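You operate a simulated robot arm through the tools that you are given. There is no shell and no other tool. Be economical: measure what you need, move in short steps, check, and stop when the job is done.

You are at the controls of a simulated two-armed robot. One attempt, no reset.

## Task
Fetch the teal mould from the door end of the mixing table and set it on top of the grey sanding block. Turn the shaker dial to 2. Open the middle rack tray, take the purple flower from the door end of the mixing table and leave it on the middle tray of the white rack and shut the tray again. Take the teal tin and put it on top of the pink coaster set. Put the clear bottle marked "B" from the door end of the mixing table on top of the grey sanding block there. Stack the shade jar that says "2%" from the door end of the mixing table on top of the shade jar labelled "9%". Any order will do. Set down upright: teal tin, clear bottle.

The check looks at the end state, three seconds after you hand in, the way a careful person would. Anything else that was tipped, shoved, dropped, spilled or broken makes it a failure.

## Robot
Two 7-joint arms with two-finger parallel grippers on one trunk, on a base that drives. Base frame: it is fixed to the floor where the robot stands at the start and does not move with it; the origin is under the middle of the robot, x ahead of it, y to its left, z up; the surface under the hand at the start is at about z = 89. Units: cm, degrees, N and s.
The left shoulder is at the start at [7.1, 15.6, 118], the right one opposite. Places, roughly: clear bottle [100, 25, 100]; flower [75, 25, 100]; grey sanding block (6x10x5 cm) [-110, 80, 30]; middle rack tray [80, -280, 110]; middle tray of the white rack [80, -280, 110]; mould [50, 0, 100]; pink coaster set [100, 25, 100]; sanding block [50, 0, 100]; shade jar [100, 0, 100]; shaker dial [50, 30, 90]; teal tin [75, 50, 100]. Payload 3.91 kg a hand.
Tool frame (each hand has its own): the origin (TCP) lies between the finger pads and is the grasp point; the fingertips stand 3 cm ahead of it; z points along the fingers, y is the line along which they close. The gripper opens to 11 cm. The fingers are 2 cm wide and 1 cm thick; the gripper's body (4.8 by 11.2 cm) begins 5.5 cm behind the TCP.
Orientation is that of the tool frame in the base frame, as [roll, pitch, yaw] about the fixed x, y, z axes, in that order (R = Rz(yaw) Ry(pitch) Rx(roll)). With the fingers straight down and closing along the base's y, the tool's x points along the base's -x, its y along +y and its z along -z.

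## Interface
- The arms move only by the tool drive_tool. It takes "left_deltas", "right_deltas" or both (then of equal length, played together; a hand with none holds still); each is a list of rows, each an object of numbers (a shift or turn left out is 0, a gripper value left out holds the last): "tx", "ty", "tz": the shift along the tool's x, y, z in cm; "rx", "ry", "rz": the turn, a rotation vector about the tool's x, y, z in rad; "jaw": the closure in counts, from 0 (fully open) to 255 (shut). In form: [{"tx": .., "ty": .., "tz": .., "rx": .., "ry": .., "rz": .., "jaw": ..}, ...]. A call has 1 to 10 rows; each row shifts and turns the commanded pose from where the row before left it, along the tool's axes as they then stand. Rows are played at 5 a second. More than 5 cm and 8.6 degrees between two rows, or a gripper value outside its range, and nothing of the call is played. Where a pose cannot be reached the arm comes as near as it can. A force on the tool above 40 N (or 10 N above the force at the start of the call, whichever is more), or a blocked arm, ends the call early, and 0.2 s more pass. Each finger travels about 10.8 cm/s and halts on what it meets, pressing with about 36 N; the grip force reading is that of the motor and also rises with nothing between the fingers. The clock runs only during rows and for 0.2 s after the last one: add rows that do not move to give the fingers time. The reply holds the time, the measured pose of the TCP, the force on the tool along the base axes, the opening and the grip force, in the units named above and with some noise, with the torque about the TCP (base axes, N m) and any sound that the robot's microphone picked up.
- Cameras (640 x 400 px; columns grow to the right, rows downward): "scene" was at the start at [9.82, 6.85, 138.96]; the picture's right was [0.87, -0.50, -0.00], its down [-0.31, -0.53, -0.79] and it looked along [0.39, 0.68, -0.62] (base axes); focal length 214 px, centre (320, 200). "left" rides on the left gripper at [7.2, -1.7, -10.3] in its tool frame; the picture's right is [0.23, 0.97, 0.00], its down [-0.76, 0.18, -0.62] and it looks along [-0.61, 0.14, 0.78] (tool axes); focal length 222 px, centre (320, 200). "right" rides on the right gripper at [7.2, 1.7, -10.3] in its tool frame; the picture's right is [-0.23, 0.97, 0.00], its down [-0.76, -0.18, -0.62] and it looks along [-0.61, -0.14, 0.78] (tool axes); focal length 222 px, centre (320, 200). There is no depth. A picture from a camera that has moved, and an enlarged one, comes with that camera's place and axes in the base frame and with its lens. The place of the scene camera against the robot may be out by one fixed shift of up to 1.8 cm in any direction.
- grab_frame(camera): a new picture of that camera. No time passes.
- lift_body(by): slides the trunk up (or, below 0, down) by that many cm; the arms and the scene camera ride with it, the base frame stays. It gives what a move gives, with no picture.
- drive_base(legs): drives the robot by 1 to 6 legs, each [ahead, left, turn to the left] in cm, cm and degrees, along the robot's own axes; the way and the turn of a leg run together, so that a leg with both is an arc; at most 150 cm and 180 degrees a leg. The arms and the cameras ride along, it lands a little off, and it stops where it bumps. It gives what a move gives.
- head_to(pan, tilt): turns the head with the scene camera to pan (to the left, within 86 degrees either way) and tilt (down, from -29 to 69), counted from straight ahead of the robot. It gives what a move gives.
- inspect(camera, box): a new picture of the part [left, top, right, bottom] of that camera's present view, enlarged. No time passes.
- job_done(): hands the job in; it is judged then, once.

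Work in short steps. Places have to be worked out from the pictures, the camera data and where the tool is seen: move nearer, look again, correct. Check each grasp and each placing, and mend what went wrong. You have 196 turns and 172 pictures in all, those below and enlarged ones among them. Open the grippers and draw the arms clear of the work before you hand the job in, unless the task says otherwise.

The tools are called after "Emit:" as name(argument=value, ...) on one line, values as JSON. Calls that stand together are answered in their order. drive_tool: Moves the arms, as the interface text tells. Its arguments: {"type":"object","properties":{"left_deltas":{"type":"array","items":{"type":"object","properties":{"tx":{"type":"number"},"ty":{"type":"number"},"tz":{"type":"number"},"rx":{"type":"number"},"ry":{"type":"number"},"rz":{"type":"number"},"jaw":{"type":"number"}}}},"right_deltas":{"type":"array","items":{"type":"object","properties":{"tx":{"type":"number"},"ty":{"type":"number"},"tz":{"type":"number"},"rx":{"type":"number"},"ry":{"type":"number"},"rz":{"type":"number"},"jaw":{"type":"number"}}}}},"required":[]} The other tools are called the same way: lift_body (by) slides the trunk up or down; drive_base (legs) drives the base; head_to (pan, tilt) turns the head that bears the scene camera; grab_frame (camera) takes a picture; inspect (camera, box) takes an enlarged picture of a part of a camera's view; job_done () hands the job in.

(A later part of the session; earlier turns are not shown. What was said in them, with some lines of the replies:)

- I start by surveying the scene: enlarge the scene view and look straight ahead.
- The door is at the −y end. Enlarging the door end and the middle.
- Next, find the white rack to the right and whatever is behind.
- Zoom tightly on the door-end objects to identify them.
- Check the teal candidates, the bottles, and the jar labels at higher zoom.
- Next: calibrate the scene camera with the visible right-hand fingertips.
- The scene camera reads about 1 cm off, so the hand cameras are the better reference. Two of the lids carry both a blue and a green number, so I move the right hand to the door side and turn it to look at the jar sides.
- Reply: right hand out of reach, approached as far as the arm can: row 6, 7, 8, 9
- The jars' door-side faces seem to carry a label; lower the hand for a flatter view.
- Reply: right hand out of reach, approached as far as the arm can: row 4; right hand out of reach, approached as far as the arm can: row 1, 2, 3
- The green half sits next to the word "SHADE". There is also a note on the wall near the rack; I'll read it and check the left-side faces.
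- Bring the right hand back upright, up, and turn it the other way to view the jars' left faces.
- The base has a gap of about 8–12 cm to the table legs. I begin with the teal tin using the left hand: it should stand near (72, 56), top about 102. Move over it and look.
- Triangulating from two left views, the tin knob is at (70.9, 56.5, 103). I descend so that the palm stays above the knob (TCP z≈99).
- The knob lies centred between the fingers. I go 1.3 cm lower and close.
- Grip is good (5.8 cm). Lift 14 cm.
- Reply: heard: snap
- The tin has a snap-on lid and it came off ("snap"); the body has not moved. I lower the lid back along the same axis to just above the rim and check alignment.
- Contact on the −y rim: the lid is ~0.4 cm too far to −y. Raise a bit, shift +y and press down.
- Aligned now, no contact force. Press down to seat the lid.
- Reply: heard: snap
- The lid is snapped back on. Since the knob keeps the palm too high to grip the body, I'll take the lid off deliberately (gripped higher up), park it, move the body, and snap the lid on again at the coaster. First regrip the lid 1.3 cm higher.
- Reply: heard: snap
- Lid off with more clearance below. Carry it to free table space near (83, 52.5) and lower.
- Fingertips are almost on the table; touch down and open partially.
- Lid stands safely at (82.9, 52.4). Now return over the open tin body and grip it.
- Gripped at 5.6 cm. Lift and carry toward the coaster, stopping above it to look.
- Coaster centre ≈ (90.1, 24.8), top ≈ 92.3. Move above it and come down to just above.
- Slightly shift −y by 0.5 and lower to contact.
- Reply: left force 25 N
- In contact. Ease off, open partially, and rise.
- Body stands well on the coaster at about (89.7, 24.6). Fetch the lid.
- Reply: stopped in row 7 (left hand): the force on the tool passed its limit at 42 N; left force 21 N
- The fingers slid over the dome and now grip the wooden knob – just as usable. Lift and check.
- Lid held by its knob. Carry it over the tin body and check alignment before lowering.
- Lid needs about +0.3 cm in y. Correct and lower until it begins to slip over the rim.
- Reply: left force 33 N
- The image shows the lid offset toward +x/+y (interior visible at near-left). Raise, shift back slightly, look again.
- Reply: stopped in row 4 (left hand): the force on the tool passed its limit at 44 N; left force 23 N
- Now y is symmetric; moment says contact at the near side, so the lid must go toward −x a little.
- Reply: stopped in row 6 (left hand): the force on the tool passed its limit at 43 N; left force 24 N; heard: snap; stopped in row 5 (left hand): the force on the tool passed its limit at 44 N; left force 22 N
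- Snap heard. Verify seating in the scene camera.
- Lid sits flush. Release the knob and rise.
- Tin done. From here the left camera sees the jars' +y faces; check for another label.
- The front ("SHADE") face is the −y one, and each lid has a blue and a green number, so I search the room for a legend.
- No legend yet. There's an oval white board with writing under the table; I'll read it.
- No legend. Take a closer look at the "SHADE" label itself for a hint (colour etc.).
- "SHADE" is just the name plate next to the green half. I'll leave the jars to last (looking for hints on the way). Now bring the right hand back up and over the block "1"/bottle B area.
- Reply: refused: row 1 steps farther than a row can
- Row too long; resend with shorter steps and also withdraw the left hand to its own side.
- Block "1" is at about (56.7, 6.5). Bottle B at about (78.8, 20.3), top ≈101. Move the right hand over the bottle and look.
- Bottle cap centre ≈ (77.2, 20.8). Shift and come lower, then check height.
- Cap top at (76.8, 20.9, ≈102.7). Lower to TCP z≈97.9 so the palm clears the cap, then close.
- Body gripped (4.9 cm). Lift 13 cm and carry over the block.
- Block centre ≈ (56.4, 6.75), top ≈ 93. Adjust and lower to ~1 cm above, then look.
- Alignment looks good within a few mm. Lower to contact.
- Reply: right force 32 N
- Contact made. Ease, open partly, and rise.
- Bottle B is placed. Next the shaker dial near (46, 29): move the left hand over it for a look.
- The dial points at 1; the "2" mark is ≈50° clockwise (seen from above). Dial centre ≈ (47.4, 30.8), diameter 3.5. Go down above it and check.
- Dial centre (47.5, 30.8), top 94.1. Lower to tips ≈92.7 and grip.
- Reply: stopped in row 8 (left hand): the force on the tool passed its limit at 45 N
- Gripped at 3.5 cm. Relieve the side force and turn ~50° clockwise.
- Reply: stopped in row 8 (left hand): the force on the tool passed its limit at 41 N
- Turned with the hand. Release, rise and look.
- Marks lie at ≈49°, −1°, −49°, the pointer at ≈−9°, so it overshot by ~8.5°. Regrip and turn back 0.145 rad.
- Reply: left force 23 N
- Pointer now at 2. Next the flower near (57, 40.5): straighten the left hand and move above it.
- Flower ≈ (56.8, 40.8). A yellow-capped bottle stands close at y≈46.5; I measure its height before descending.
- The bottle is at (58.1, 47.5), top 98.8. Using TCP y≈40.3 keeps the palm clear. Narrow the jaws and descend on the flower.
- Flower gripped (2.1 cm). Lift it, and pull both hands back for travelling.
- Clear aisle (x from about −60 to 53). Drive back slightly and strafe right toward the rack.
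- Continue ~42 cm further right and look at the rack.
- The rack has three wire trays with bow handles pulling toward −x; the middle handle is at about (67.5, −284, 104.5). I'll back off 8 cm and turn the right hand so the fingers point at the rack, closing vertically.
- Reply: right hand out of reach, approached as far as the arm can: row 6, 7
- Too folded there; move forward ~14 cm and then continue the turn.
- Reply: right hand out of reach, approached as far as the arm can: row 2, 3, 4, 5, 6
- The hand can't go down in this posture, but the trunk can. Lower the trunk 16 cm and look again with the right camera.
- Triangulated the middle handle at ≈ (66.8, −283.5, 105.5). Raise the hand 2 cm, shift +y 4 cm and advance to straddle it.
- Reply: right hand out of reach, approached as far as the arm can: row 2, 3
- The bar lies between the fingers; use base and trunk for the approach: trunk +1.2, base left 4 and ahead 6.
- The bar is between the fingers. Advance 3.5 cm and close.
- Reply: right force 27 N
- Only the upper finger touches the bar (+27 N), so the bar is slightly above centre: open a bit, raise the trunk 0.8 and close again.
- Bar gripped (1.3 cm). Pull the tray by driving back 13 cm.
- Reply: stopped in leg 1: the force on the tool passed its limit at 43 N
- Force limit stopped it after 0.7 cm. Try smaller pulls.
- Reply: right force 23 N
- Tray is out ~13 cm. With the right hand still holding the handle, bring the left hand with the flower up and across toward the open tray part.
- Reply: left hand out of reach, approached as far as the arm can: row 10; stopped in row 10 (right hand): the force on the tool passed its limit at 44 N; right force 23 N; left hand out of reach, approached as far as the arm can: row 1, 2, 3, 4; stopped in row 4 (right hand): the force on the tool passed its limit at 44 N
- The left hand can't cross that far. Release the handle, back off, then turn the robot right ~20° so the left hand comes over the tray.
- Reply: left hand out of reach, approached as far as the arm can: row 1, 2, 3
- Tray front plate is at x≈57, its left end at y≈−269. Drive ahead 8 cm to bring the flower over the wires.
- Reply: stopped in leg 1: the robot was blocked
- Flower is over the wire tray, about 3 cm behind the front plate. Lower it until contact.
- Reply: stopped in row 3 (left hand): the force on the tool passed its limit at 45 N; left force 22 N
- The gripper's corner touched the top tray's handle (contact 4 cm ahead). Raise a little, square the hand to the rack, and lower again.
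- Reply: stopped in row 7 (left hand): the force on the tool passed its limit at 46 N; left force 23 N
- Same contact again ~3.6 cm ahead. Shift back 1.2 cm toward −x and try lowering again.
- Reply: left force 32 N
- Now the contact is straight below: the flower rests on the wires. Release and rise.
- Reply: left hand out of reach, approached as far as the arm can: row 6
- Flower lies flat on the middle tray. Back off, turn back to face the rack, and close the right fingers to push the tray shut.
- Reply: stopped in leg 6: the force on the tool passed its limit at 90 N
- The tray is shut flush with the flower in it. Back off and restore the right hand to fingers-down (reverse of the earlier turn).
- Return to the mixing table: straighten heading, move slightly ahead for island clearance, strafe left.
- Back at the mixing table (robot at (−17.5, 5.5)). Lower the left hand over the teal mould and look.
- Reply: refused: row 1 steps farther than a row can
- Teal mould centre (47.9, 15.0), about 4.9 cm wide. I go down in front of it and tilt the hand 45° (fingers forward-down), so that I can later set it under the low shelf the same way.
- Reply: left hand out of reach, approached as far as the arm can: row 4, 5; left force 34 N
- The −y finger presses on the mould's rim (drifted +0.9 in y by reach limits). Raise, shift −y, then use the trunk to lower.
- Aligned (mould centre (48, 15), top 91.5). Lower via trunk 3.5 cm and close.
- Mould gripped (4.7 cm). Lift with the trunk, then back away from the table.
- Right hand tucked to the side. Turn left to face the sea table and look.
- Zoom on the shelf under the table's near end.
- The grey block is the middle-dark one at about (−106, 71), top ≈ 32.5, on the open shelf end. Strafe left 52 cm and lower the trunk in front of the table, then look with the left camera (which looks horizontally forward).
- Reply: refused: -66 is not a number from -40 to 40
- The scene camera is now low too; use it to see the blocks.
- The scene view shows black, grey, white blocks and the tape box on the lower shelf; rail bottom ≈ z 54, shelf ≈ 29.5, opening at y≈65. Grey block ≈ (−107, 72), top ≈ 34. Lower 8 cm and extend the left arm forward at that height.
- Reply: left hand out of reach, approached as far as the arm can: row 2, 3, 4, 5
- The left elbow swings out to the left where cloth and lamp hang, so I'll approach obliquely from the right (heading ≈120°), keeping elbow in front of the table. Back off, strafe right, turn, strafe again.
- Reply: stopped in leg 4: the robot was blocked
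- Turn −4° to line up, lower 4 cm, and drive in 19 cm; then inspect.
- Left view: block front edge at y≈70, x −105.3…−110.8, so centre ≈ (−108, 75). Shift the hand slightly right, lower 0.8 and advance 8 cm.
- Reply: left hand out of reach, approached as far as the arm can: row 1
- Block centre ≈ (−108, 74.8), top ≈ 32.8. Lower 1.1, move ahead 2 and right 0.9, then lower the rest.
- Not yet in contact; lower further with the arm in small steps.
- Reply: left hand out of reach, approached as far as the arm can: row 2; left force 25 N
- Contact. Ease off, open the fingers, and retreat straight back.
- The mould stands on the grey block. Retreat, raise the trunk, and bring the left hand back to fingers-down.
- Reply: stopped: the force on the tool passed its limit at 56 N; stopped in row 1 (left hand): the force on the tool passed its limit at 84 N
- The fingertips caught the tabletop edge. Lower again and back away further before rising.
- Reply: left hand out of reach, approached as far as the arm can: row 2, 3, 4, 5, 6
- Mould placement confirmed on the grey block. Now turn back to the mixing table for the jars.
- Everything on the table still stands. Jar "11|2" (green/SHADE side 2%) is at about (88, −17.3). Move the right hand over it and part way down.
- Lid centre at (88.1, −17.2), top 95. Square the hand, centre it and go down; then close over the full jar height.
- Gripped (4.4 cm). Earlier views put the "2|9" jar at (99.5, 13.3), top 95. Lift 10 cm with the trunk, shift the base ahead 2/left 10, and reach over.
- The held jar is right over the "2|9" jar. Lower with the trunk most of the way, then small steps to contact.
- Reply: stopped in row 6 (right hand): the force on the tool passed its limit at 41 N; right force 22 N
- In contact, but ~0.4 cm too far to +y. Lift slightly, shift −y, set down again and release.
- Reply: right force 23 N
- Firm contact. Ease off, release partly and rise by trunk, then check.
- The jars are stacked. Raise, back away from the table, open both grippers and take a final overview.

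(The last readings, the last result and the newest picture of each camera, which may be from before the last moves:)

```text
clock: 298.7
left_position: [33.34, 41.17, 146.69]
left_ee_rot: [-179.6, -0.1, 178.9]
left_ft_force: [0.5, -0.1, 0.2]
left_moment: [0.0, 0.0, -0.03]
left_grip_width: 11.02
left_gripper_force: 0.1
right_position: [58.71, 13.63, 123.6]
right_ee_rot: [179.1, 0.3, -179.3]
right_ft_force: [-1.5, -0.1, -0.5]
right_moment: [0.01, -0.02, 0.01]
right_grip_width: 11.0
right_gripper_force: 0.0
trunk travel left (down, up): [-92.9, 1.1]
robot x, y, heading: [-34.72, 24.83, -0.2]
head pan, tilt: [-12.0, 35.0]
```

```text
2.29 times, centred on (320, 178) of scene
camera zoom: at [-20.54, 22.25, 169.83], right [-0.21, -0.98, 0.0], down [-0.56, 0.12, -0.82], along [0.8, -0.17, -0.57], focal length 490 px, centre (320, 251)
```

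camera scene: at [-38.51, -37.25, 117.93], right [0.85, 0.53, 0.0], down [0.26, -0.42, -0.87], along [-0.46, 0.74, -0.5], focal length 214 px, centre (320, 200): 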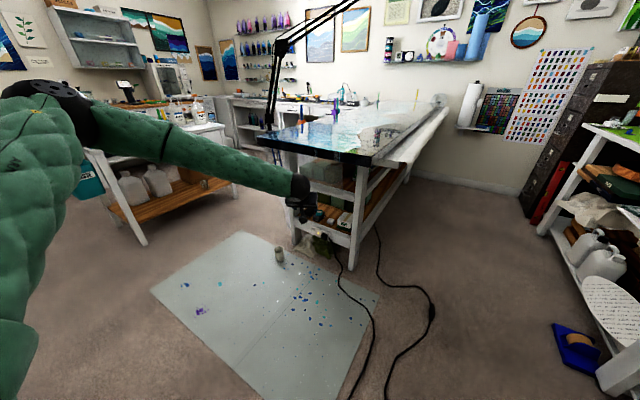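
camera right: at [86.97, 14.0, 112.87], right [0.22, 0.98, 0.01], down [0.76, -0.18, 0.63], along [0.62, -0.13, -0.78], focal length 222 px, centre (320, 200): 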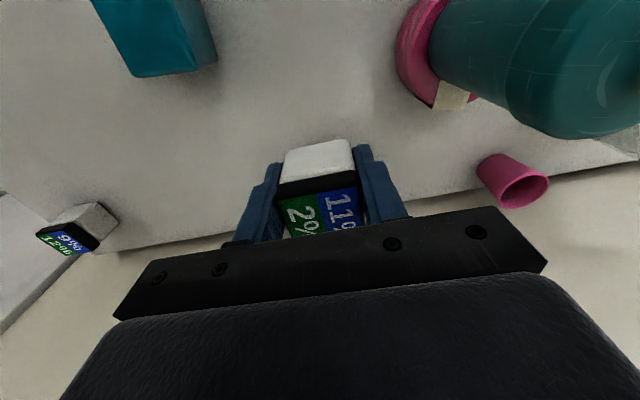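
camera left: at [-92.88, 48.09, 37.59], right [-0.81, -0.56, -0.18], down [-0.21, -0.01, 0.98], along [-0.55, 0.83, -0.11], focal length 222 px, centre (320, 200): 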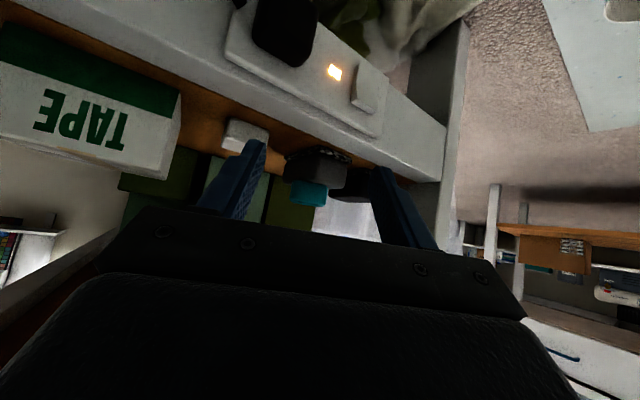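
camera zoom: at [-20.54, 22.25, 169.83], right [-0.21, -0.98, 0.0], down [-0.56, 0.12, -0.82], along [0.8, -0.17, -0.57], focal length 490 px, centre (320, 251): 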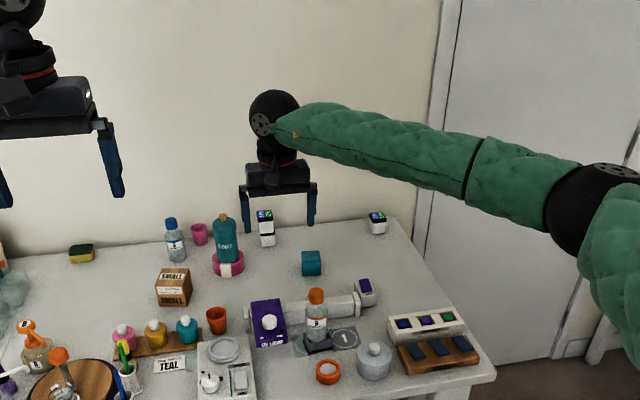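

The overview shows everything standing and in place, with the hands open and clear, so I hand in.

Emit:
job_done()

```text
The job is handed in.
```

I've handed the job in with every step done, but the jar stack rests on a guess about which lid number counts.

- **Teal mould:** it sits on the grey sanding block on the low shelf under the sea table. I took "the grey sanding block" to mean that one, since the bottle was to go on the block "there" at the door end.
- **Shaker dial:** it points at 2, to within about 4°.
- **Purple flower:** it lies on the middle rack tray, and the tray is shut.
- **Teal tin:** it stands upright on the pink coaster set. Its snap-on lid came off when I first lifted it, so I moved the body separately and snapped the lid back on.
- **Clear bottle "B":** it stands upright on the block marked "1" at the door end.
- **Shade jars:** each lid shows two numbers, one blue and one green, and I found no key for them. The "SHADE" plate is next to the green one, so I used green and put the 11%/2% jar on the 2%/9% jar. If blue was meant, this is wrong: it should be the 2%/9% jar on the 9%/12% one.

I bumped a few things along the way:

- The base was blocked twice while driving.
- The left hand caught the edge of the sea table.
- Closing the tray hit its end stop hard.

The sea table, its shelf and the mixing table looked undisturbed afterwards, but I did not look at the rack again after backing away from it.
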